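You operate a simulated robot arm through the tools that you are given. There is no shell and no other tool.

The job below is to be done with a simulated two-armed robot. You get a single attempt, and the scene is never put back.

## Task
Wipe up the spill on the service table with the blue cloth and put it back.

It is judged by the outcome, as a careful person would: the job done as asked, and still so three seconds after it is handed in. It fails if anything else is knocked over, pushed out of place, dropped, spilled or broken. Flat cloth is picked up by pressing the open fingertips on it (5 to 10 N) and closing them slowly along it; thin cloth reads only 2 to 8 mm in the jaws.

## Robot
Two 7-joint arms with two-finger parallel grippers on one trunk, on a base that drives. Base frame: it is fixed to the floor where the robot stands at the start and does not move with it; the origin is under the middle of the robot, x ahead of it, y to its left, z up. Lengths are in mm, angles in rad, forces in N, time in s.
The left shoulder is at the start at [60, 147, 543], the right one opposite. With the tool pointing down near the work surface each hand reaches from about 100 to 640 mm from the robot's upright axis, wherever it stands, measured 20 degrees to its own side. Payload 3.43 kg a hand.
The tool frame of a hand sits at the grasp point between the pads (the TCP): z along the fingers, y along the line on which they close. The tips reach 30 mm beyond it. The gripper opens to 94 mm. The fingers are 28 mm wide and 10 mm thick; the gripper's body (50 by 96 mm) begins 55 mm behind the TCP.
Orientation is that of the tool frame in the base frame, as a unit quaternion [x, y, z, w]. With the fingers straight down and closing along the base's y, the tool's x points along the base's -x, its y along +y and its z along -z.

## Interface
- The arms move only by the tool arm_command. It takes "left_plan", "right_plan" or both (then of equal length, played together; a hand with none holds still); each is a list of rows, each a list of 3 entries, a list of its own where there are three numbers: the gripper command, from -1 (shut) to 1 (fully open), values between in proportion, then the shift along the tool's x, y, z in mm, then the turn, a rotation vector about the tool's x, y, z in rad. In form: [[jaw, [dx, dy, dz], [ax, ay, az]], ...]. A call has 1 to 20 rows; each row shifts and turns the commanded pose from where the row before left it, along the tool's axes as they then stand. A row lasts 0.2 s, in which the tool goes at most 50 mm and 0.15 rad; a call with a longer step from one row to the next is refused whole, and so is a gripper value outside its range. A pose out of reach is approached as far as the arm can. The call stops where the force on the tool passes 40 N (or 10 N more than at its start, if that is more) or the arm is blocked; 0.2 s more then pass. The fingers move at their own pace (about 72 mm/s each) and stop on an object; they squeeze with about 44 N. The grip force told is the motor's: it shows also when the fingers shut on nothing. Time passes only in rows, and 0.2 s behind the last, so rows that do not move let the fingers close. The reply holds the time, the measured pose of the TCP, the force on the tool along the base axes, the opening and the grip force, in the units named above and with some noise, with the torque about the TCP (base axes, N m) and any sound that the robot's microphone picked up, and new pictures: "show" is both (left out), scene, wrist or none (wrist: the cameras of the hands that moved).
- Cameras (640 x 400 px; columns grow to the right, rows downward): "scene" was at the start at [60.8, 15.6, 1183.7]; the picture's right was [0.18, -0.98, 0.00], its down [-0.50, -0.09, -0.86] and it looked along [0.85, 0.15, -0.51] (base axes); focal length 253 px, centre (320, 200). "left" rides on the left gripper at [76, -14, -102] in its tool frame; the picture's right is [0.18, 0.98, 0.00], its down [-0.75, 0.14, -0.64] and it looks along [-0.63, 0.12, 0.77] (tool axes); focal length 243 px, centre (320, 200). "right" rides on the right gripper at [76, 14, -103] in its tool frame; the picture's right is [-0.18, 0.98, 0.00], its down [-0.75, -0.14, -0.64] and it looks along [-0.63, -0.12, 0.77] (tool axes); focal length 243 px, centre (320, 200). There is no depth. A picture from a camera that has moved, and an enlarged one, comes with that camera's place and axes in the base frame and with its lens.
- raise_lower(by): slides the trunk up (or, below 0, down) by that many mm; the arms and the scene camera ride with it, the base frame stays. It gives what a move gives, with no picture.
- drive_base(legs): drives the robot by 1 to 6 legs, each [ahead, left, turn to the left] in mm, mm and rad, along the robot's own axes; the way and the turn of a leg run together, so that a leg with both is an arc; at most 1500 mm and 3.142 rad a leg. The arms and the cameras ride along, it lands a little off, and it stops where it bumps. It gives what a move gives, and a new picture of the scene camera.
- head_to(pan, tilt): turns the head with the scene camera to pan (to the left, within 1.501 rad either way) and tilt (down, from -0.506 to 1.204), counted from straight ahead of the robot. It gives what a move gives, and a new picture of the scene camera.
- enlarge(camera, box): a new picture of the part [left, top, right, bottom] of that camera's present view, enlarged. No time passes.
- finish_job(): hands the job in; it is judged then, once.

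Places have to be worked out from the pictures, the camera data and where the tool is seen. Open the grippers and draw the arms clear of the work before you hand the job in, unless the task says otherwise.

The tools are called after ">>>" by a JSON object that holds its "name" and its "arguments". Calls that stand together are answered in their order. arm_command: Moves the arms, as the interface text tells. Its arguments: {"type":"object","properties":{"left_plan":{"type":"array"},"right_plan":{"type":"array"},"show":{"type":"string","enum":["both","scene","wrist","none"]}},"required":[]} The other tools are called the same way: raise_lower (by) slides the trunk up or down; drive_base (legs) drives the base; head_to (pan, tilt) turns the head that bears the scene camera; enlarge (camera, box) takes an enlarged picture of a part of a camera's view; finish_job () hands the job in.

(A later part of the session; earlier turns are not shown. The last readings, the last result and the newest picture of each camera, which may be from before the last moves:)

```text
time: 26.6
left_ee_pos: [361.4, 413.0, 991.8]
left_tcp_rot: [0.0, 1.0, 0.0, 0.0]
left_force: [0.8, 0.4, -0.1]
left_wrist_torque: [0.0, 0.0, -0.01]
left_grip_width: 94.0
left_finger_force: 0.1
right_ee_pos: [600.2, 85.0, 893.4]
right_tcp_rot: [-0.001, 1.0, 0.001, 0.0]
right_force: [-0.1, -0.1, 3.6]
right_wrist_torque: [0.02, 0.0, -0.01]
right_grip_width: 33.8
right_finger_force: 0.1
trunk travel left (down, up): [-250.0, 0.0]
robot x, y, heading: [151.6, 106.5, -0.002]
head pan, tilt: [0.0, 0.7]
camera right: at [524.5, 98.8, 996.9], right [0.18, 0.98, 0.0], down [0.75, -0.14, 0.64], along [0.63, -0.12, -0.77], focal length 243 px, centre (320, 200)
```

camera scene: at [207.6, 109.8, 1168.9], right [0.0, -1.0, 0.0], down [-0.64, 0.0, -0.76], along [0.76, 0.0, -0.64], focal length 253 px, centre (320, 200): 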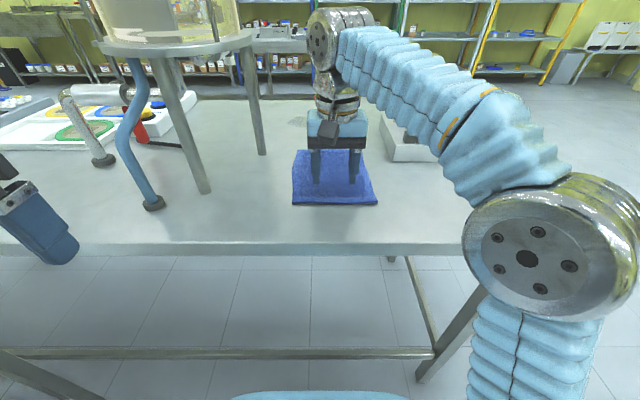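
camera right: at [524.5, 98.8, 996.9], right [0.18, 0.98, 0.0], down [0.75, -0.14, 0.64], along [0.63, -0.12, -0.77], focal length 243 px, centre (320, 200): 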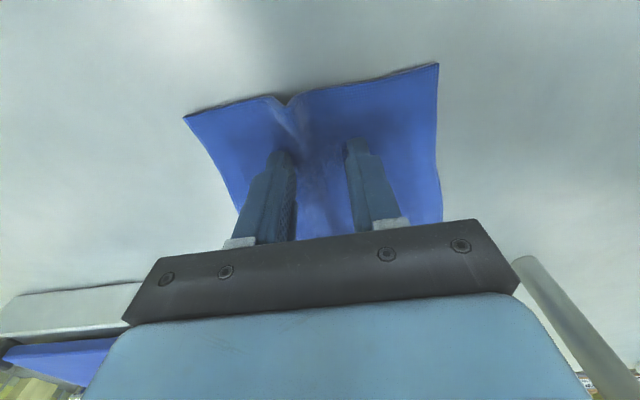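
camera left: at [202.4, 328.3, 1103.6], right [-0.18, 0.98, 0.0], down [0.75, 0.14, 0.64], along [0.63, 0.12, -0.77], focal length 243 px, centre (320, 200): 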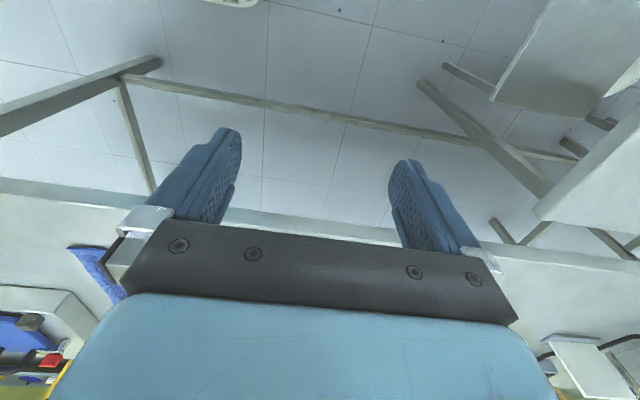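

A fold is rising between the fingers; the press has dropped to 3.6 N, so I press 0.3 mm more and keep closing slowly.

>>> {"name": "arm_command", "arguments": {"right_plan": [[-0.34, [0, 0, 0.3], [0, 0, 0]], [-0.42, [0, 0, 0], [0, 0, 0]], [-0.5, [0, 0, 0], [0, 0, 0]], [-0.58, [0, 0, 0], [0, 0, 0]], [-0.66, [0, 0, 0], [0, 0, 0]], [-0.74, [0, 0, 0], [0, 0, 0]], [-0.82, [0, 0, 0], [0, 0, 0]], [-0.9, [0, 0, 0], [0, 0, 0]], [-1, [0, 0, 0], [0, 0, 0]], [-1, [0, 0, 0], [0, 0, 0]]], "show": "both"}}

```text
time: 28.8
left_ee_pos: [362.7, 415.2, 992.2]
left_tcp_rot: [0.0, 1.0, 0.0, 0.0]
left_force: [0.6, -0.5, 0.2]
left_wrist_torque: [0.0, 0.01, 0.01]
left_grip_width: 93.9
left_finger_force: 0.0
right_ee_pos: [599.7, 83.6, 894.7]
right_tcp_rot: [0.001, 1.0, 0.001, 0.002]
right_force: [0.6, -1.3, 5.6]
right_wrist_torque: [-0.04, 0.04, -0.02]
right_grip_width: 4.6
right_finger_force: 38.9
trunk travel left (down, up): [-250.0, 0.0]
robot x, y, heading: [150.5, 113.8, -0.004]
head pan, tilt: [0.0, 0.7]
camera scene: at [207.3, 109.7, 1168.9], right [0.0, -1.0, 0.0], down [-0.64, 0.0, -0.77], along [0.77, 0.0, -0.64], focal length 253 px, centre (320, 200)
camera right: at [524.4, 98.7, 996.8], right [0.18, 0.98, 0.0], down [0.75, -0.14, 0.64], along [0.63, -0.12, -0.77], focal length 243 px, centre (320, 200)
```

scene: 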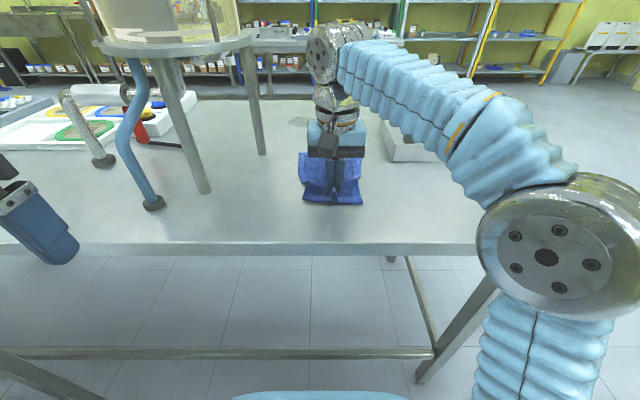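
right: 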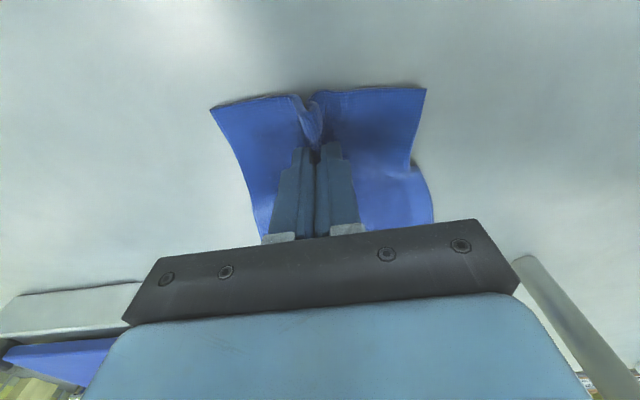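

The grip reads 4.6 mm with 39 N: the cloth is held. I lift slowly, first straight up, then drawing back towards the robot.

>>> {"name": "arm_command", "arguments": {"right_plan": [[-1, [0, 0, -10], [0, 0, 0]], [-1, [0, 0, -15], [0, 0, 0]], [-1, [0, 0, -15], [0, 0, 0]], [-1, [10, 0, -10], [0, 0, 0]]], "show": "both"}}

```text
time: 29.8
left_ee_pos: [361.2, 414.9, 990.7]
left_tcp_rot: [0.0, 1.0, 0.0, -0.001]
left_force: [0.2, 1.0, 0.5]
left_wrist_torque: [-0.01, 0.0, 0.02]
left_grip_width: 93.8
left_finger_force: 0.1
right_ee_pos: [590.7, 84.0, 943.1]
right_tcp_rot: [-0.001, 1.0, 0.001, 0.0]
right_force: [0.9, -0.2, -0.8]
right_wrist_torque: [0.01, -0.01, 0.03]
right_grip_width: 4.8
right_finger_force: 38.9
trunk travel left (down, up): [-250.0, 0.0]
robot x, y, heading: [150.4, 109.2, 0.001]
head pan, tilt: [0.0, 0.7]
camera scene: at [207.7, 109.8, 1168.8], right [0.0, -1.0, 0.0], down [-0.64, 0.0, -0.76], along [0.76, 0.0, -0.64], focal length 253 px, centre (320, 200)
camera right: at [514.6, 98.9, 1046.9], right [0.18, 0.98, 0.0], down [0.75, -0.14, 0.64], along [0.63, -0.12, -0.77], focal length 243 px, centre (320, 200)
```

scene: 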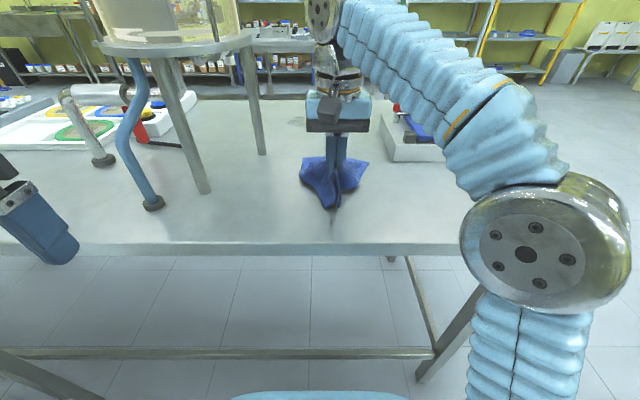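
right: 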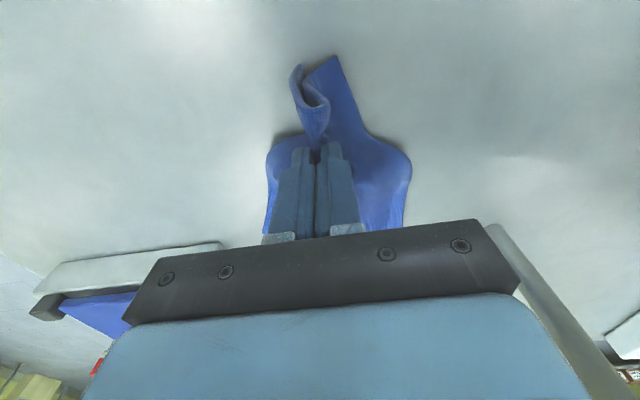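

The cloth follows the fingers well. I continue back and up so that it clears the table top towards the robot.

>>> {"name": "arm_command", "arguments": {"right_plan": [[-1, [20, 0, -10], [0, 0, 0]], [-1, [25, 0, -10], [0, 0, 0]], [-1, [30, 0, -12], [0, 0, 0]], [-1, [30, -10, -14], [0, 0, 0]], [-1, [30, -10, -10], [0, 0, 0]], [-1, [30, -20, -6], [0, 0, 0]]], "show": "both"}}

```text
time: 31.2
left_ee_pos: [361.3, 412.0, 991.8]
left_tcp_rot: [0.0, 1.0, 0.001, 0.001]
left_force: [0.0, -0.6, 1.0]
left_wrist_torque: [0.08, 0.01, 0.01]
left_grip_width: 93.7
left_finger_force: 0.1
right_ee_pos: [441.3, 52.8, 998.9]
right_tcp_rot: [-0.004, 1.0, -0.001, -0.003]
right_force: [0.5, -2.2, -0.8]
right_wrist_torque: [0.15, 0.11, 0.04]
right_grip_width: 4.3
right_finger_force: 38.4
right hand out of reach, approached as far as the arm can: row 6
trunk travel left (down, up): [-250.0, 0.0]
robot x, y, heading: [151.4, 109.4, -0.0]
head pan, tilt: [0.0, 0.7]
camera scene: at [207.2, 107.7, 1168.9], right [0.0, -1.0, 0.0], down [-0.64, 0.0, -0.77], along [0.77, 0.0, -0.64], focal length 253 px, centre (320, 200)
camera right: at [364.9, 68.6, 1103.8], right [0.17, 0.98, 0.0], down [0.76, -0.13, 0.64], along [0.63, -0.11, -0.77], focal length 243 px, centre (320, 200)
```

scene: 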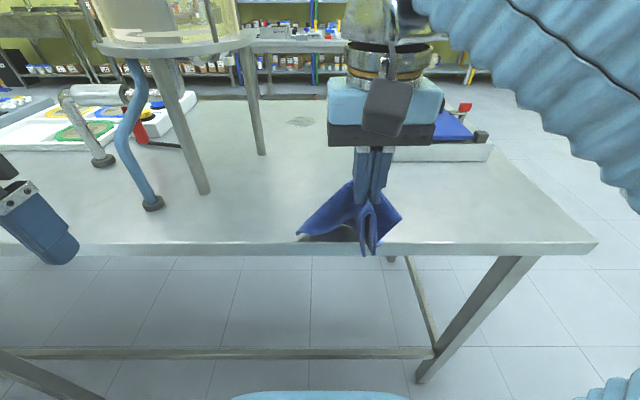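
right: 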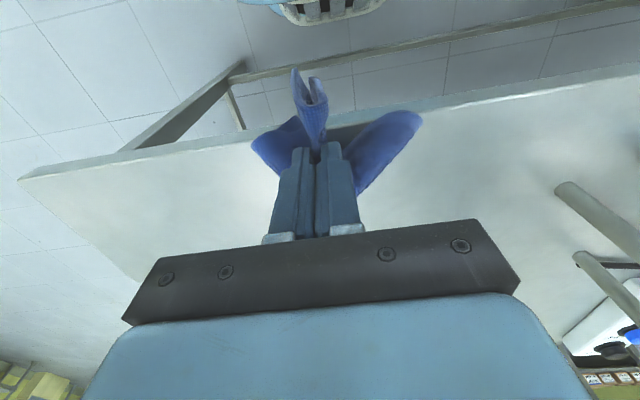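

The cloth hangs from the fingers at the near table edge. I back the base off by 230 mm, then strafe right to pass around the right end of the table.

>>> {"name": "drive_base", "arguments": {"legs": [[-230, 0, 0]]}}

```text
time: 33.0
left_ee_pos: [130.6, 413.9, 990.7]
left_tcp_rot: [0.0, 1.0, 0.0, 0.0]
left_force: [0.4, -0.7, 0.3]
left_wrist_torque: [0.0, -0.01, 0.01]
left_grip_width: 94.0
left_finger_force: 0.1
right_ee_pos: [208.8, 53.3, 1001.0]
right_tcp_rot: [-0.002, 1.0, -0.003, -0.001]
right_force: [0.5, -0.7, 0.5]
right_wrist_torque: [0.01, 0.01, 0.08]
right_grip_width: 4.7
right_finger_force: 38.3
trunk travel left (down, up): [-250.0, 0.0]
robot x, y, heading: [-78.4, 108.4, 0.001]
head pan, tilt: [0.0, 0.7]
camera scene: at [-23.6, 109.7, 1168.8], right [0.0, -1.0, 0.0], down [-0.64, 0.0, -0.76], along [0.76, 0.0, -0.64], focal length 253 px, centre (320, 200)
```

scene: 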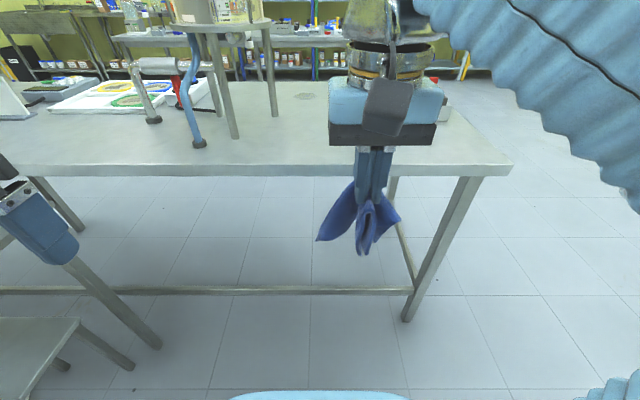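

The cloth hangs freely from the gripper and the table is clear. I strafe right about 1100 mm.

>>> {"name": "drive_base", "arguments": {"legs": [[0, -1100, 0]]}}

```text
time: 38.6
left_ee_pos: [132.3, -680.2, 990.6]
left_tcp_rot: [-0.003, 1.0, 0.001, 0.0]
left_force: [1.0, 0.5, 0.5]
left_wrist_torque: [0.0, 0.0, -0.03]
left_grip_width: 93.9
left_finger_force: 0.2
right_ee_pos: [213.3, -1039.3, 1000.6]
right_tcp_rot: [-0.003, 1.0, -0.003, -0.003]
right_force: [0.4, 0.3, -0.1]
right_wrist_torque: [-0.03, -0.04, 0.09]
right_grip_width: 4.6
right_finger_force: 38.9
trunk travel left (down, up): [-250.0, 0.0]
robot x, y, heading: [-77.7, -984.0, 0.006]
head pan, tilt: [0.0, 0.7]
camera scene: at [-20.5, -985.4, 1168.9], right [0.01, -1.0, 0.0], down [-0.64, 0.0, -0.76], along [0.76, 0.0, -0.64], focal length 253 px, centre (320, 200)
```

scene: 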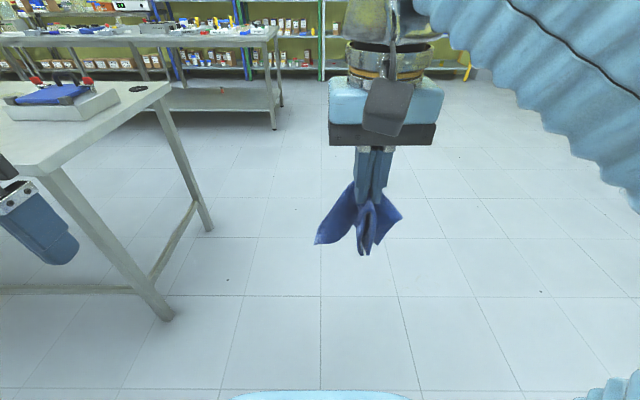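

The floor on the right is free and the back table's front is near x ≈ 2490, so there is over 1.3 m behind the service table. I drive ahead past the far end and turn around.

>>> {"name": "drive_base", "arguments": {"legs": [[800, 0, 0], [800, 0, 0]]}}

>>> {"name": "drive_base", "arguments": {"legs": [[0, 0, 1.5708], [0, 0, 1.5708]]}}

```text
time: 46.8
left_ee_pos: [1731.8, -667.9, 991.1]
left_tcp_rot: [-0.003, 1.0, 0.0, 0.0]
left_force: [0.9, 0.2, 0.0]
left_wrist_torque: [0.0, -0.01, 0.03]
left_grip_width: 94.1
left_finger_force: 0.1
right_ee_pos: [1813.3, -1027.0, 1001.0]
right_tcp_rot: [-0.002, 1.0, -0.002, -0.001]
right_force: [-0.1, 0.5, -0.6]
right_wrist_torque: [0.01, 0.05, 0.07]
right_grip_width: 4.6
right_finger_force: 39.4
trunk travel left (down, up): [-250.0, 0.0]
robot x, y, heading: [1523.3, -977.3, -0.001]
head pan, tilt: [0.0, 0.7]
camera scene: at [1579.0, -973.1, 1168.9], right [0.0, -1.0, 0.0], down [-0.64, 0.0, -0.76], along [0.76, 0.0, -0.64], focal length 253 px, centre (320, 200)
```

scene: 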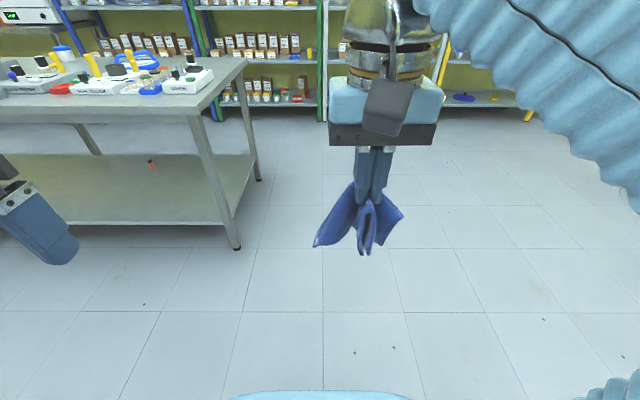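

```text
time: 54.8
left_ee_pos: [1314.9, -1281.9, 990.6]
left_tcp_rot: [1.0, 0.009, -0.001, 0.0]
left_force: [-0.1, 0.1, 0.3]
left_wrist_torque: [-0.03, 0.02, 0.01]
left_grip_width: 94.1
left_finger_force: 0.0
right_ee_pos: [1230.9, -922.0, 1001.0]
right_tcp_rot: [1.0, 0.009, 0.002, -0.002]
right_force: [0.6, -0.7, 0.0]
right_wrist_torque: [-0.04, -0.02, -0.11]
right_grip_width: 4.4
right_finger_force: 38.7
trunk travel left (down, up): [-250.0, 0.0]
robot x, y, heading: [1524.0, -970.4, -3.121]
head pan, tilt: [0.0, 0.7]
camera scene: at [1469.1, -974.4, 1168.9], right [-0.02, 1.0, 0.0], down [0.64, 0.01, -0.76], along [-0.76, -0.01, -0.64], focal length 253 px, centre (320, 200)
```

scene: 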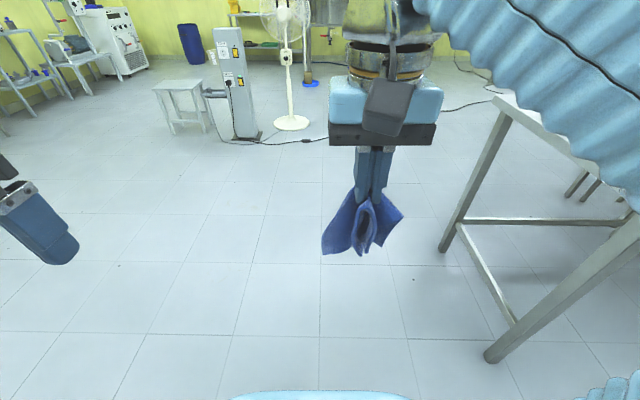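

I am now behind the table, facing back (heading −3.121, 0.02 too far). I correct the turn and strafe right so that the right shoulder comes in line with the spill.

>>> {"name": "drive_base", "arguments": {"legs": [[0, 0, -0.02], [0, -970, 0]]}}

```text
time: 60.2
left_ee_pos: [1312.2, -312.9, 991.0]
left_tcp_rot: [1.0, -0.002, 0.0, 0.0]
left_force: [0.2, 0.8, 0.5]
left_wrist_torque: [0.0, 0.02, -0.01]
left_grip_width: 93.9
left_finger_force: 0.0
right_ee_pos: [1233.1, 46.2, 1000.2]
right_tcp_rot: [1.0, -0.001, 0.001, -0.003]
right_force: [-0.2, -0.1, -0.1]
right_wrist_torque: [-0.01, 0.0, -0.12]
right_grip_width: 4.3
right_finger_force: 39.4
trunk travel left (down, up): [-250.0, 0.0]
robot x, y, heading: [1525.7, -10.7, 3.141]
head pan, tilt: [0.0, 0.7]
camera scene: at [1470.9, -10.6, 1168.9], right [0.0, 1.0, 0.0], down [0.64, 0.0, -0.76], along [-0.76, 0.0, -0.64], focal length 253 px, centre (320, 200)
```

scene: 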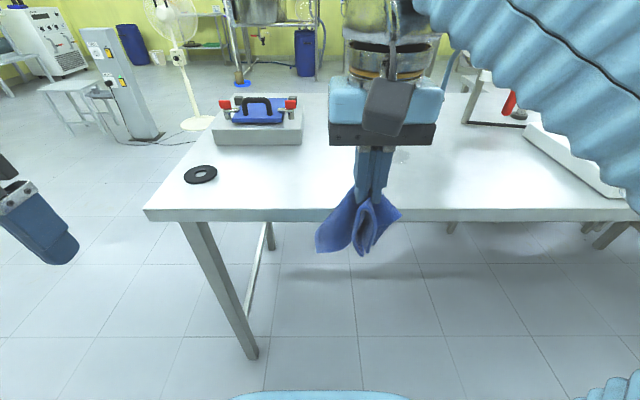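

The spill is visible at about pixel (400, 157), agreeing with (937, 166). I drive forward 115 mm to come within reach.

>>> {"name": "drive_base", "arguments": {"legs": [[115, 0, 0]]}}

>>> {"name": "enlarge", "arguments": {"camera": "scene", "box": [320, 100, 520, 240]}}

```text
time: 61.4
left_ee_pos: [1195.4, -313.7, 992.8]
left_tcp_rot: [1.0, -0.001, 0.0, 0.001]
left_force: [-1.0, -0.3, 0.7]
left_wrist_torque: [-0.01, 0.01, 0.01]
left_grip_width: 94.1
left_finger_force: 0.1
right_ee_pos: [1117.6, 47.1, 1000.9]
right_tcp_rot: [1.0, -0.001, 0.002, -0.003]
right_force: [-0.5, 0.4, -1.4]
right_wrist_torque: [-0.05, -0.03, -0.08]
right_grip_width: 4.5
right_finger_force: 38.9
trunk travel left (down, up): [-250.0, 0.0]
robot x, y, heading: [1406.8, -9.5, 3.14]
head pan, tilt: [0.0, 0.7]
camera scene: at [1355.0, -10.2, 1168.9], right [0.0, 1.0, 0.0], down [0.64, 0.0, -0.77], along [-0.77, 0.0, -0.64], focal length 253 px, centre (320, 200)
```

scene: 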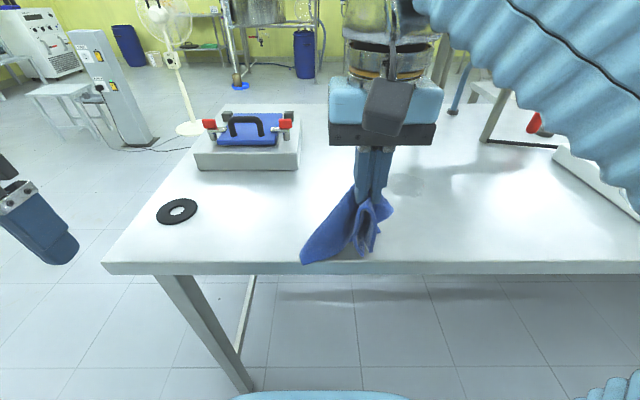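

```text
2.86 times, centred on (420, 170) of scene
camera zoom: at [1355.0, -10.2, 1168.9], right [0.0, 1.0, 0.0], down [0.64, 0.0, -0.77], along [-0.77, 0.0, -0.64], focal length 724 px, centre (34, 286)
```

zoom: 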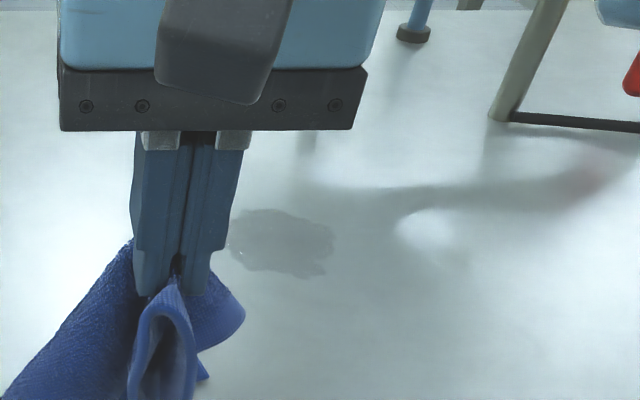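

The spill spans about x 900–985, y 120–207. I bring the hand with the cloth over the table towards it: first to about (1000, 130, 965).

>>> {"name": "arm_command", "arguments": {"right_plan": [[-1, [-29, -21, 9], [0, 0, 0]], [-1, [-29, -21, 9], [0, 0, 0]], [-1, [-29, -21, 9], [0, 0, 0]], [-1, [-30, -20, 9], [0, 0, 0]]], "show": "both"}}

```text
time: 62.4
left_ee_pos: [1194.8, -314.5, 991.3]
left_tcp_rot: [1.0, -0.002, 0.0, 0.001]
left_force: [0.9, 0.9, -0.3]
left_wrist_torque: [-0.02, 0.0, -0.02]
left_grip_width: 94.0
left_finger_force: 0.1
right_ee_pos: [1000.9, 133.8, 964.2]
right_tcp_rot: [1.0, 0.0, 0.001, -0.001]
right_force: [-0.4, -0.6, 0.1]
right_wrist_torque: [-0.02, 0.0, -0.1]
right_grip_width: 4.6
right_finger_force: 39.0
trunk travel left (down, up): [-250.0, 0.0]
robot x, y, heading: [1408.5, -9.0, 3.138]
head pan, tilt: [0.0, 0.7]
camera scene: at [1355.0, -10.2, 1168.9], right [0.0, 1.0, 0.0], down [0.64, 0.0, -0.77], along [-0.77, 0.0, -0.64], focal length 253 px, centre (320, 200)
camera right: at [1076.7, 118.9, 1067.3], right [-0.19, -0.98, 0.0], down [-0.76, 0.14, 0.64], along [-0.63, 0.12, -0.77], focal length 243 px, centre (320, 200)
```

scene: 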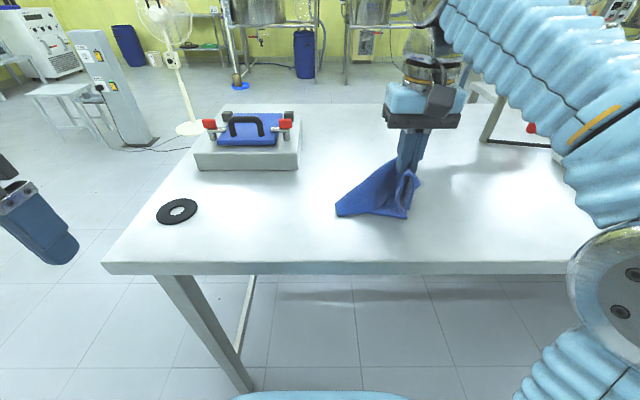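
right: 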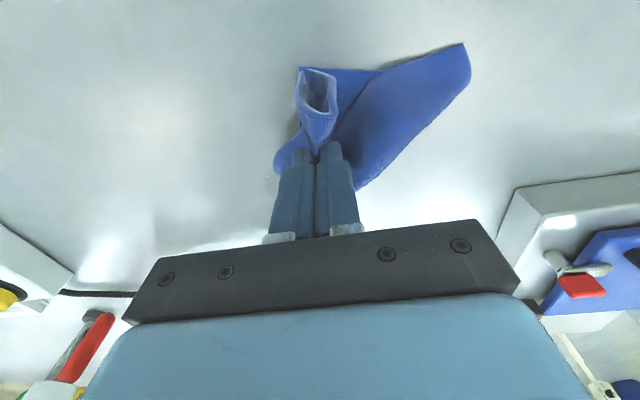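

The cloth trails well behind the fingers. I go on to the far side of the spill, (905, 190), descending to TCP z ≈ 915.

>>> {"name": "arm_command", "arguments": {"right_plan": [[-1, [-24, -14, 12], [0, 0, 0]], [-1, [-24, -14, 12], [0, 0, 0]], [-1, [-24, -14, 12], [0, 0, 0]], [-1, [-24, -14, 12], [0, 0, 0]]], "show": "both"}}

```text
time: 63.4
left_ee_pos: [1195.2, -313.0, 990.6]
left_tcp_rot: [1.0, -0.002, 0.0, 0.0]
left_force: [0.7, 1.0, 0.2]
left_wrist_torque: [0.03, 0.03, 0.02]
left_grip_width: 93.9
left_finger_force: 0.0
right_ee_pos: [905.0, 187.5, 915.4]
right_tcp_rot: [1.0, -0.001, 0.002, -0.002]
right_force: [0.4, 0.2, 0.3]
right_wrist_torque: [0.01, -0.01, -0.09]
right_grip_width: 4.4
right_finger_force: 38.6
trunk travel left (down, up): [-250.0, 0.0]
robot x, y, heading: [1404.4, -12.0, 3.137]
head pan, tilt: [0.0, 0.7]
camera scene: at [1355.0, -10.2, 1168.9], right [0.0, 1.0, 0.0], down [0.64, 0.0, -0.77], along [-0.77, 0.0, -0.64], focal length 253 px, centre (320, 200)
camera right: at [981.9, 173.9, 1019.2], right [-0.19, -0.98, -0.01], down [-0.76, 0.14, 0.64], along [-0.63, 0.12, -0.77], focal length 243 px, centre (320, 200)
```

scene: 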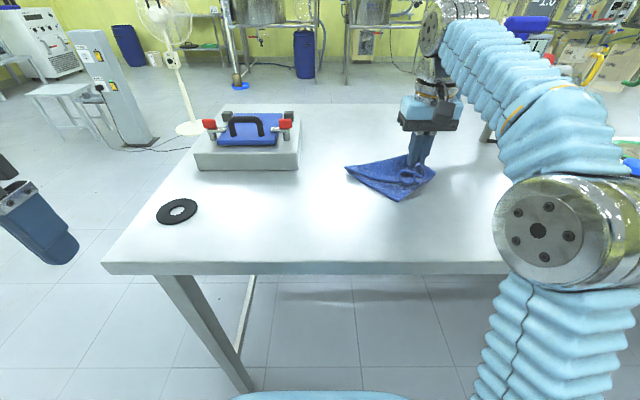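
right: 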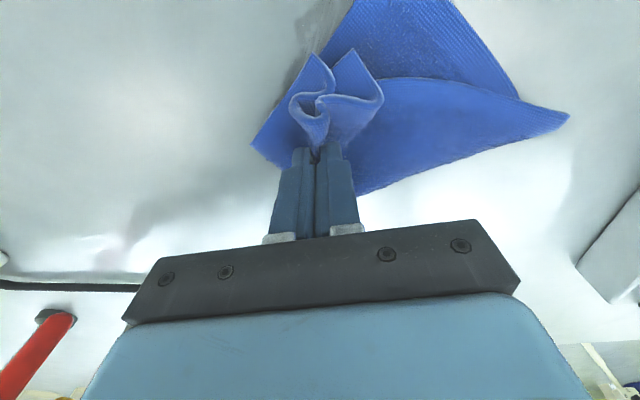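

The cloth now lies over the spill. I press down carefully in small steps.

>>> {"name": "arm_command", "arguments": {"right_plan": [[-1, [0, -10, 7], [0, 0, 0]], [-1, [0, 0, 7], [0, 0, 0]], [-1, [0, 0, 0], [0, 0, 0]]], "show": "none"}}

>>> {"name": "arm_command", "arguments": {"right_plan": [[-1, [0, 0, 3], [0, 0, 0]], [-1, [0, 0, 0], [0, 0, 0]]], "show": "none"}}

```text
time: 64.2
left_ee_pos: [1195.6, -314.0, 991.7]
left_tcp_rot: [1.0, -0.003, 0.0, 0.0]
left_force: [0.1, -0.2, 0.6]
left_wrist_torque: [0.02, 0.01, 0.0]
left_grip_width: 94.0
left_finger_force: 0.1
right_ee_pos: [904.8, 197.4, 901.7]
right_tcp_rot: [1.0, -0.001, 0.001, -0.002]
right_force: [-1.6, 0.0, 8.8]
right_wrist_torque: [-0.05, -0.01, -0.09]
right_grip_width: 4.3
right_finger_force: 38.9
trunk travel left (down, up): [-250.0, 0.0]
robot x, y, heading: [1406.5, -12.8, 3.141]
head pan, tilt: [0.0, 0.7]
```

```text
time: 64.8
left_ee_pos: [1195.6, -313.9, 991.5]
left_tcp_rot: [1.0, -0.002, -0.001, 0.0]
left_force: [0.7, -0.8, -0.2]
left_wrist_torque: [0.0, -0.06, 0.01]
left_grip_width: 94.1
left_finger_force: 0.1
right_ee_pos: [906.1, 197.2, 900.0]
right_tcp_rot: [1.0, -0.001, 0.0, -0.003]
right_force: [-2.8, 0.5, 18.0]
right_wrist_torque: [-0.15, -0.14, -0.1]
right_grip_width: 4.6
right_finger_force: 38.6
trunk travel left (down, up): [-250.0, 0.0]
robot x, y, heading: [1413.2, -8.0, 3.135]
head pan, tilt: [0.0, 0.7]
```

The press is 18 N through the cloth. I make the first wiping stroke towards the robot, at y ≈ 197.

>>> {"name": "arm_command", "arguments": {"right_plan": [[-1, [8, 0, 0], [0, 0, 0]], [-1, [10, 0, 0], [0, 0, 0]], [-1, [12, 0, 0], [0, 0, 0]], [-1, [12, 0, 0], [0, 0, 0]], [-1, [12, 0, 0], [0, 0, 0]], [-1, [12, 0, 0], [0, 0, 0]], [-1, [12, 0, 0], [0, 0, 0]], [-1, [12, 0, 0], [0, 0, 0]]], "show": "both"}}

```text
time: 66.6
left_ee_pos: [1195.4, -314.1, 991.0]
left_tcp_rot: [1.0, -0.001, 0.0, 0.0]
left_force: [-0.6, 0.1, -0.1]
left_wrist_torque: [0.0, 0.01, -0.01]
left_grip_width: 93.7
left_finger_force: 0.0
right_ee_pos: [995.3, 196.7, 900.0]
right_tcp_rot: [1.0, -0.002, 0.002, -0.003]
right_force: [-2.4, 0.0, 8.8]
right_wrist_torque: [-0.03, -0.02, -0.15]
right_grip_width: 4.3
right_finger_force: 39.0
trunk travel left (down, up): [-250.0, 0.0]
robot x, y, heading: [1407.1, -9.7, 3.136]
head pan, tilt: [0.0, 0.7]
camera scene: at [1354.9, -10.4, 1168.8], right [0.0, 1.0, 0.0], down [0.64, 0.0, -0.76], along [-0.76, 0.0, -0.64], focal length 253 px, centre (320, 200)
camera right: at [1071.5, 182.9, 1003.0], right [-0.19, -0.98, -0.01], down [-0.76, 0.14, 0.64], along [-0.63, 0.12, -0.77], focal length 243 px, centre (320, 200)
```

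scene: 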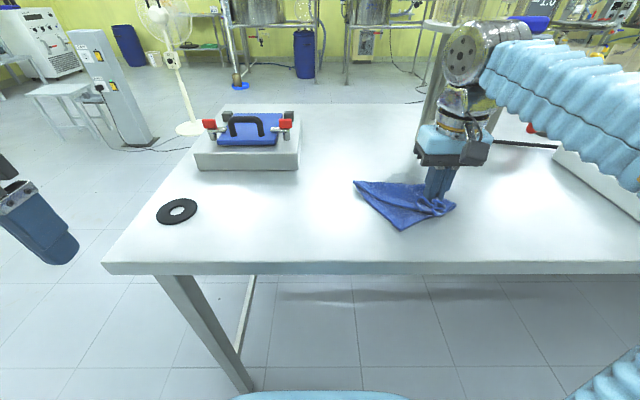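
right: 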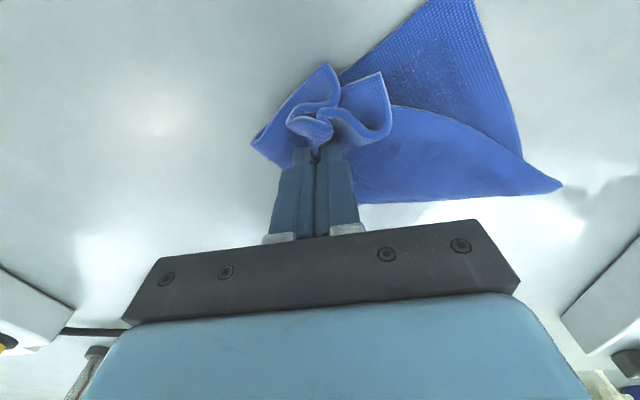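

The stroke went smoothly at about 9 N. I enlarge to see how much of the spill remains.

>>> {"name": "enlarge", "arguments": {"camera": "scene", "box": [340, 100, 500, 240]}}

>>> {"name": "enlarge", "arguments": {"camera": "right", "box": [330, 80, 640, 300]}}

```text
2.86 times, centred on (420, 170) of scene
camera zoom: at [1354.9, -10.4, 1168.8], right [0.0, 1.0, 0.0], down [0.64, 0.0, -0.76], along [-0.76, 0.0, -0.64], focal length 724 px, centre (34, 286)
```

zoom: 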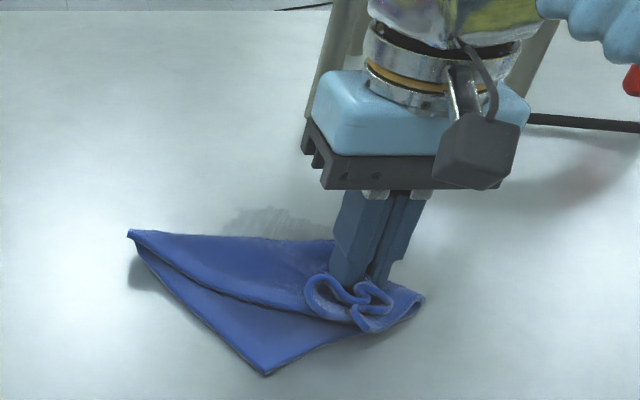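

```text
1.82 times, centred on (485, 190) of right
camera zoom: at [1071.5, 182.9, 1003.0], right [-0.19, -0.98, -0.01], down [-0.76, 0.14, 0.64], along [-0.63, 0.12, -0.77], focal length 441 px, centre (20, 218)
```

zoom: 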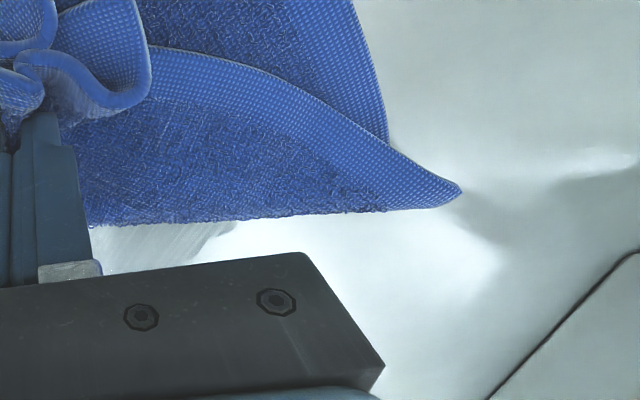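

The spill is getting smeared thinner where the cloth passed. I lift a little, go back and make a second stroke at y ≈ 180.

>>> {"name": "arm_command", "arguments": {"right_plan": [[-1, [0, 0, -12], [0, 0, 0]], [-1, [-25, 4, -4], [0, 0, 0]], [-1, [-35, 7, 0], [0, 0, 0]], [-1, [-38, 6, 0], [0, 0, 0]], [-1, [0, 0, 8], [0, 0, 0]], [-1, [0, 0, 6], [0, 0, 0]], [-1, [0, 0, 2], [0, 0, 0]]], "show": "none"}}

```text
time: 68.2
left_ee_pos: [1195.7, -313.3, 991.1]
left_tcp_rot: [1.0, -0.002, 0.0, 0.001]
left_force: [0.4, -0.4, 0.6]
left_wrist_torque: [-0.01, -0.03, 0.04]
left_grip_width: 94.2
left_finger_force: 0.0
right_ee_pos: [895.9, 178.9, 900.5]
right_tcp_rot: [1.0, -0.001, 0.0, -0.003]
right_force: [-2.0, -0.1, 9.1]
right_wrist_torque: [-0.02, 0.02, -0.13]
right_grip_width: 4.5
right_finger_force: 39.0
trunk travel left (down, up): [-250.0, 0.0]
robot x, y, heading: [1408.4, -11.9, 3.133]
head pan, tilt: [0.0, 0.7]
```

The press is 9 N at (896, 179). I drag again towards the robot, pressing 1 mm deeper.

>>> {"name": "arm_command", "arguments": {"right_plan": [[-1, [8, 0, 1], [0, 0, 0]], [-1, [12, 0, 0], [0, 0, 0]], [-1, [12, 0, 0.5], [0, 0, 0]], [-1, [12, 0, 0], [0, 0, 0]], [-1, [12, 0, 0.5], [0, 0, 0]], [-1, [12, 0, 0], [0, 0, 0]], [-1, [12, 0, 0], [0, 0, 0]], [-1, [14, 0, 0], [0, 0, 0]]], "show": "both"}}

>>> {"name": "enlarge", "arguments": {"camera": "scene", "box": [340, 100, 500, 240]}}

```text
time: 70.0
left_ee_pos: [1195.6, -312.6, 991.5]
left_tcp_rot: [1.0, -0.002, 0.0, 0.0]
left_force: [0.1, -0.5, 0.4]
left_wrist_torque: [-0.01, 0.01, 0.02]
left_grip_width: 94.3
left_finger_force: 0.0
right_ee_pos: [991.8, 180.2, 897.9]
right_tcp_rot: [1.0, 0.0, 0.001, -0.003]
right_force: [-6.4, -0.7, 26.0]
right_wrist_torque: [-0.13, -0.04, -0.15]
right_grip_width: 4.5
right_finger_force: 38.6
trunk travel left (down, up): [-250.0, 0.0]
robot x, y, heading: [1409.1, -14.6, 3.133]
head pan, tilt: [0.0, 0.7]
camera scene: at [1355.2, -10.7, 1168.9], right [0.0, 1.0, 0.0], down [0.64, 0.0, -0.77], along [-0.77, 0.0, -0.64], focal length 253 px, centre (320, 200)
camera right: at [1067.8, 165.7, 1001.4], right [-0.19, -0.98, -0.01], down [-0.75, 0.14, 0.64], along [-0.63, 0.12, -0.77], focal length 243 px, centre (320, 200)
```

scene: 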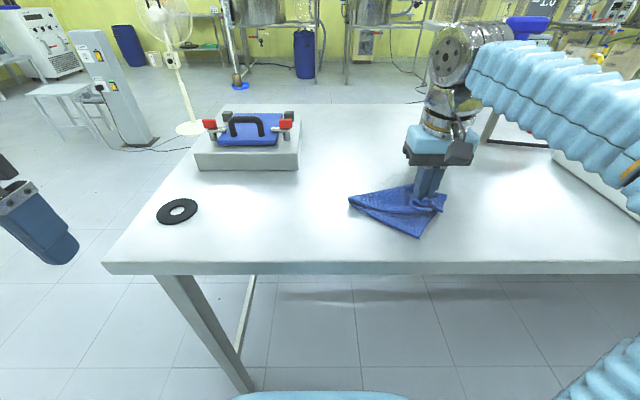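
right: 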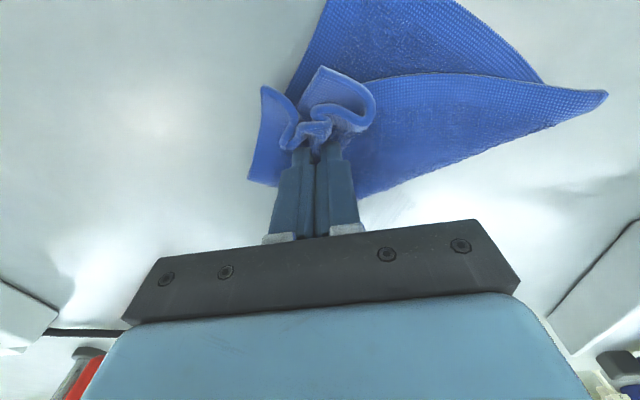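

```text
2.86 times, centred on (420, 170) of scene
camera zoom: at [1355.2, -10.7, 1168.9], right [0.0, 1.0, 0.0], down [0.64, 0.0, -0.77], along [-0.77, 0.0, -0.64], focal length 724 px, centre (34, 286)
```

zoom: 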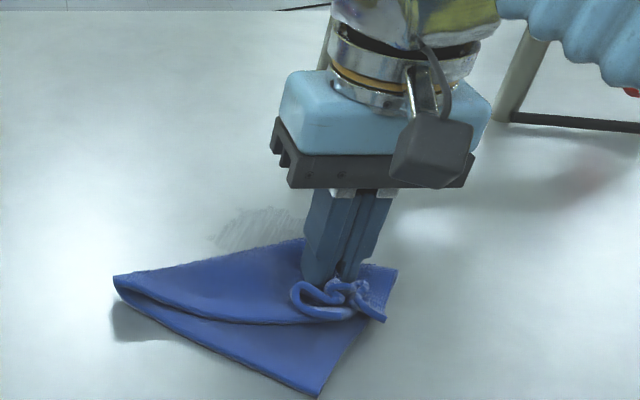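

The remaining smear is fading to streaks on the left part (lower y). I continue with a stroke at y ≈ 160.

>>> {"name": "arm_command", "arguments": {"right_plan": [[-1, [0, 0, -12], [0, 0, 0]], [-1, [-25, 6, -4], [0, 0, 0]], [-1, [-35, 7, 0], [0, 0, 0]], [-1, [-38, 7, 0], [0, 0, 0]], [-1, [0, 0, 9], [0, 0, 0]], [-1, [0, 0, 6], [0, 0, 0]]], "show": "none"}}

>>> {"name": "arm_command", "arguments": {"right_plan": [[-1, [8, 0, 0.5], [0, 0, 0]], [-1, [12, 0, 0], [0, 0, 0]], [-1, [12, 0, 0], [0, 0, 0]], [-1, [12, 0, 0], [0, 0, 0]], [-1, [12, 0, 0], [0, 0, 0]], [-1, [12, 0, 0], [0, 0, 0]], [-1, [12, 0, 0], [0, 0, 0]], [-1, [14, 0, 0], [0, 0, 0]]], "show": "scene"}}

>>> {"name": "enlarge", "arguments": {"camera": "scene", "box": [340, 100, 500, 240]}}

```text
time: 71.4
left_ee_pos: [1195.7, -314.1, 990.6]
left_tcp_rot: [1.0, -0.001, -0.001, 0.0]
left_force: [0.3, 0.5, 0.4]
left_wrist_torque: [-0.03, -0.01, -0.01]
left_grip_width: 94.3
left_finger_force: 0.1
right_ee_pos: [891.7, 159.8, 899.4]
right_tcp_rot: [1.0, -0.002, 0.002, -0.002]
right_force: [-0.6, 1.8, 12.1]
right_wrist_torque: [-0.04, -0.12, -0.06]
right_grip_width: 4.4
right_finger_force: 39.0
trunk travel left (down, up): [-250.0, 0.0]
robot x, y, heading: [1408.8, -9.2, 3.142]
head pan, tilt: [0.0, 0.7]
```

```text
time: 73.2
left_ee_pos: [1195.4, -313.7, 991.9]
left_tcp_rot: [1.0, -0.001, -0.001, 0.0]
left_force: [-1.3, -0.4, 0.0]
left_wrist_torque: [-0.02, 0.0, 0.01]
left_grip_width: 93.9
left_finger_force: 0.0
right_ee_pos: [987.2, 159.2, 898.6]
right_tcp_rot: [1.0, 0.0, 0.002, -0.003]
right_force: [-5.7, 1.4, 21.3]
right_wrist_torque: [-0.13, -0.07, -0.11]
right_grip_width: 4.6
right_finger_force: 39.1
trunk travel left (down, up): [-250.0, 0.0]
robot x, y, heading: [1412.7, -9.9, 3.139]
head pan, tilt: [0.0, 0.7]
camera scene: at [1355.2, -10.5, 1168.9], right [0.0, 1.0, 0.0], down [0.64, 0.0, -0.77], along [-0.77, 0.0, -0.64], focal length 253 px, centre (320, 200)
```

scene: 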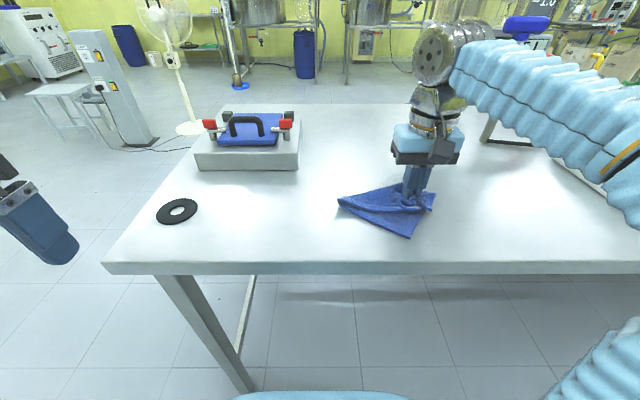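

```text
2.86 times, centred on (420, 170) of scene
camera zoom: at [1355.2, -10.5, 1168.9], right [0.0, 1.0, 0.0], down [0.64, 0.0, -0.77], along [-0.77, 0.0, -0.64], focal length 724 px, centre (34, 286)
```

zoom: 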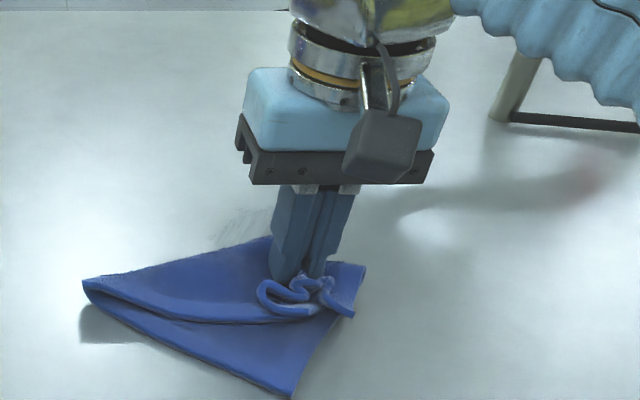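

The right part is clean now; faint streaks remain at lower y. Next strokes at y ≈ 140 and y ≈ 122.

>>> {"name": "arm_command", "arguments": {"right_plan": [[-1, [0, 0, -12], [0, 0, 0]], [-1, [-25, 6, -4], [0, 0, 0]], [-1, [-35, 7, 0], [0, 0, 0]], [-1, [-38, 6, 0], [0, 0, 0]], [-1, [0, 0, 9], [0, 0, 0]], [-1, [0, 0, 6], [0, 0, 0]]], "show": "none"}}

>>> {"name": "arm_command", "arguments": {"right_plan": [[-1, [8, 0, 0.5], [0, 0, 0]], [-1, [12, 0, 0], [0, 0, 0]], [-1, [12, 0, 0], [0, 0, 0]], [-1, [12, 0, 0], [0, 0, 0]], [-1, [12, 0, 0], [0, 0, 0]], [-1, [12, 0, 0], [0, 0, 0]], [-1, [12, 0, 0], [0, 0, 0]], [-1, [14, 0, 0], [0, 0, 0]]], "show": "scene"}}

>>> {"name": "enlarge", "arguments": {"camera": "scene", "box": [340, 100, 500, 240]}}

```text
time: 74.6
left_ee_pos: [1196.1, -313.1, 992.2]
left_tcp_rot: [1.0, -0.002, -0.001, 0.0]
left_force: [-0.5, 0.7, -0.4]
left_wrist_torque: [0.03, -0.02, -0.05]
left_grip_width: 93.9
left_finger_force: 0.0
right_ee_pos: [889.9, 141.1, 899.1]
right_tcp_rot: [1.0, -0.001, 0.001, -0.002]
right_force: [-0.7, 0.5, 10.5]
right_wrist_torque: [-0.05, -0.07, -0.09]
right_grip_width: 4.4
right_finger_force: 38.8
trunk travel left (down, up): [-250.0, 0.0]
robot x, y, heading: [1409.6, -7.8, 3.138]
head pan, tilt: [0.0, 0.7]
```

```text
time: 76.4
left_ee_pos: [1195.4, -312.3, 991.5]
left_tcp_rot: [1.0, -0.002, 0.0, 0.0]
left_force: [0.1, 0.1, -0.3]
left_wrist_torque: [0.03, -0.01, -0.01]
left_grip_width: 94.3
left_finger_force: 0.1
right_ee_pos: [983.1, 141.3, 898.1]
right_tcp_rot: [1.0, -0.001, 0.002, -0.003]
right_force: [-3.8, 1.5, 16.3]
right_wrist_torque: [-0.08, -0.06, -0.09]
right_grip_width: 4.3
right_finger_force: 39.1
trunk travel left (down, up): [-250.0, 0.0]
robot x, y, heading: [1405.0, -10.7, 3.143]
head pan, tilt: [0.0, 0.7]
camera scene: at [1355.1, -10.4, 1168.9], right [0.0, 1.0, 0.0], down [0.64, 0.0, -0.77], along [-0.77, 0.0, -0.64], focal length 253 px, centre (320, 200)
```

scene: 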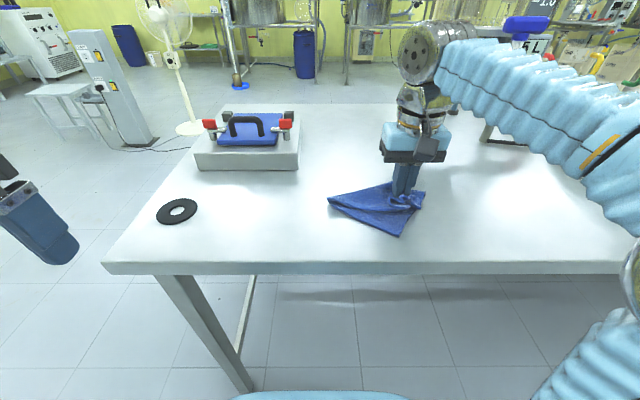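

```text
2.86 times, centred on (420, 170) of scene
camera zoom: at [1355.1, -10.4, 1168.9], right [0.0, 1.0, 0.0], down [0.64, 0.0, -0.77], along [-0.77, 0.0, -0.64], focal length 724 px, centre (34, 286)
```

zoom: 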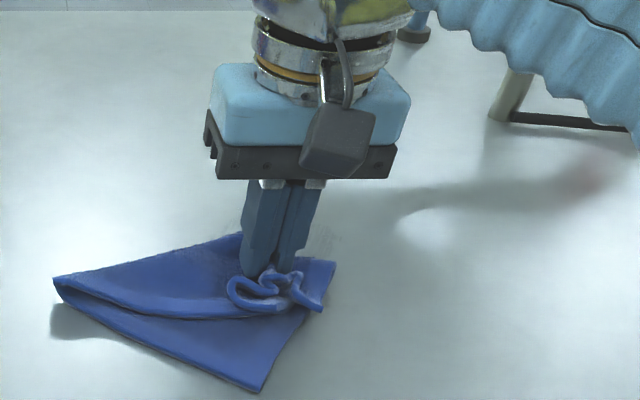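

Only faint traces remain near the fingers. I make one more stroke at y ≈ 122.

>>> {"name": "arm_command", "arguments": {"right_plan": [[-1, [0, 0, -12], [0, 0, 0]], [-1, [-25, 6, -4], [0, 0, 0]], [-1, [-35, 7, 0], [0, 0, 0]], [-1, [-35, 7, 0], [0, 0, 0]], [-1, [0, 0, 9], [0, 0, 0]], [-1, [0, 0, 6], [0, 0, 0]]], "show": "none"}}

>>> {"name": "arm_command", "arguments": {"right_plan": [[-1, [8, 0, 0.5], [0, 0, 0]], [-1, [12, 0, 0], [0, 0, 0]], [-1, [12, 0, 0], [0, 0, 0]], [-1, [12, 0, 0], [0, 0, 0]], [-1, [12, 0, 0], [0, 0, 0]], [-1, [12, 0, 0], [0, 0, 0]], [-1, [12, 0, 0], [0, 0, 0]], [-1, [14, 0, 0], [0, 0, 0]]], "show": "none"}}

>>> {"name": "arm_command", "arguments": {"right_plan": [[-1, [20, 20, -15], [0, 0, 0]], [-1, [30, 30, -15], [0, 0, 0]], [-1, [30, 30, -15], [0, 0, 0]]], "show": "both"}}

>>> {"name": "enlarge", "arguments": {"camera": "scene", "box": [340, 100, 500, 240]}}

```text
time: 77.8
left_ee_pos: [1194.9, -313.0, 991.1]
left_tcp_rot: [1.0, -0.002, -0.001, 0.0]
left_force: [0.6, -0.8, 0.3]
left_wrist_torque: [0.0, -0.02, -0.04]
left_grip_width: 93.9
left_finger_force: 0.0
right_ee_pos: [887.1, 120.9, 900.6]
right_tcp_rot: [1.0, -0.001, 0.0, -0.001]
right_force: [-1.7, 0.4, 10.5]
right_wrist_torque: [-0.01, -0.06, -0.1]
right_grip_width: 4.3
right_finger_force: 38.9
trunk travel left (down, up): [-250.0, 0.0]
robot x, y, heading: [1406.7, -10.7, 3.143]
head pan, tilt: [0.0, 0.7]
```

```text
time: 79.6
left_ee_pos: [1195.2, -314.5, 990.3]
left_tcp_rot: [1.0, -0.002, 0.0, 0.0]
left_force: [-1.0, 0.7, 0.2]
left_wrist_torque: [0.02, -0.01, -0.02]
left_grip_width: 93.9
left_finger_force: 0.0
right_ee_pos: [980.7, 120.8, 899.3]
right_tcp_rot: [1.0, -0.002, 0.002, -0.003]
right_force: [-3.8, 0.8, 17.2]
right_wrist_torque: [-0.06, -0.09, -0.12]
right_grip_width: 4.5
right_finger_force: 39.3
trunk travel left (down, up): [-250.0, 0.0]
robot x, y, heading: [1410.7, -9.5, 3.139]
head pan, tilt: [0.0, 0.7]
```

```text
time: 80.4
left_ee_pos: [1195.1, -313.7, 991.7]
left_tcp_rot: [1.0, -0.001, 0.0, 0.0]
left_force: [1.1, 0.1, -0.1]
left_wrist_torque: [0.0, 0.03, -0.01]
left_grip_width: 94.0
left_finger_force: 0.0
right_ee_pos: [1061.7, 40.5, 941.9]
right_tcp_rot: [1.0, -0.002, 0.003, -0.002]
right_force: [0.6, 0.4, 0.2]
right_wrist_torque: [-0.02, -0.02, -0.11]
right_grip_width: 4.0
right_finger_force: 39.1
trunk travel left (down, up): [-250.0, 0.0]
robot x, y, heading: [1408.1, -11.0, 3.135]
head pan, tilt: [0.0, 0.7]
camera scene: at [1354.7, -10.0, 1168.8], right [0.0, 1.0, 0.0], down [0.64, 0.0, -0.76], along [-0.76, 0.0, -0.64], focal length 253 px, centre (320, 200)
camera right: at [1137.6, 26.3, 1046.2], right [-0.19, -0.98, -0.01], down [-0.76, 0.14, 0.64], along [-0.63, 0.12, -0.77], focal length 243 px, centre (320, 200)
```

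scene: 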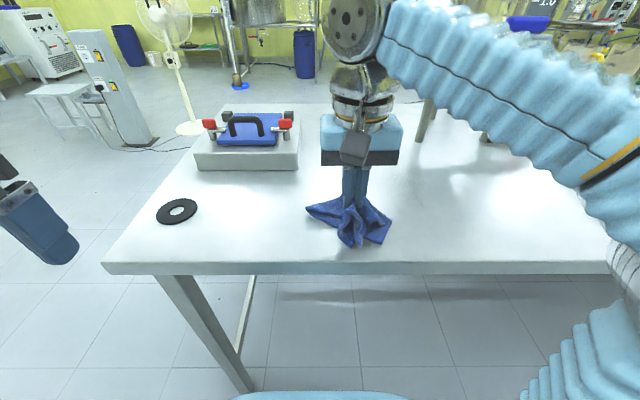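
right: 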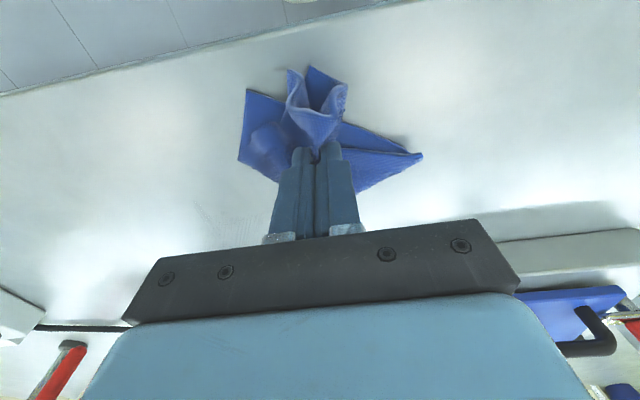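

```text
2.86 times, centred on (420, 170) of scene
camera zoom: at [1354.7, -10.0, 1168.8], right [0.0, 1.0, 0.0], down [0.64, 0.0, -0.76], along [-0.76, 0.0, -0.64], focal length 724 px, centre (34, 286)
```

zoom: 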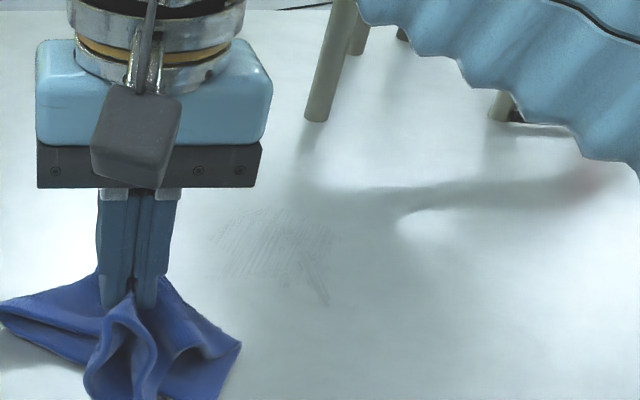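

Faint streaks still remain over the former spill area. I enlarge more to see where.

>>> {"name": "enlarge", "arguments": {"camera": "scene", "box": [380, 160, 470, 216]}}

>>> {"name": "enlarge", "arguments": {"camera": "right", "box": [130, 170, 290, 270]}}

```text
7.11 times, centred on (425, 188) of scene
camera zoom: at [1354.7, -10.0, 1168.8], right [0.0, 1.0, 0.0], down [0.64, 0.0, -0.76], along [-0.76, 0.0, -0.64], focal length 1801 px, centre (-427, 285)
```

zoom: 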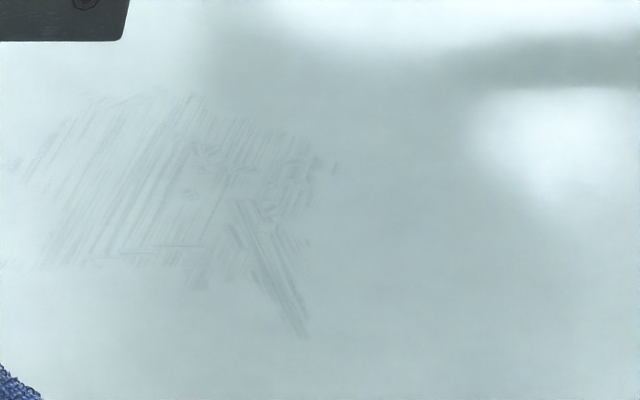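

```text
4.00 times, centred on (210, 220) of right
camera zoom: at [1137.6, 26.3, 1046.2], right [-0.19, -0.98, -0.01], down [-0.76, 0.14, 0.64], along [-0.63, 0.12, -0.77], focal length 970 px, centre (760, 120)
```

zoom: 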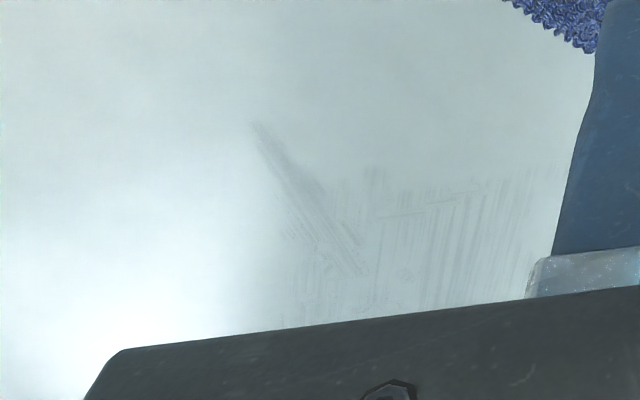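

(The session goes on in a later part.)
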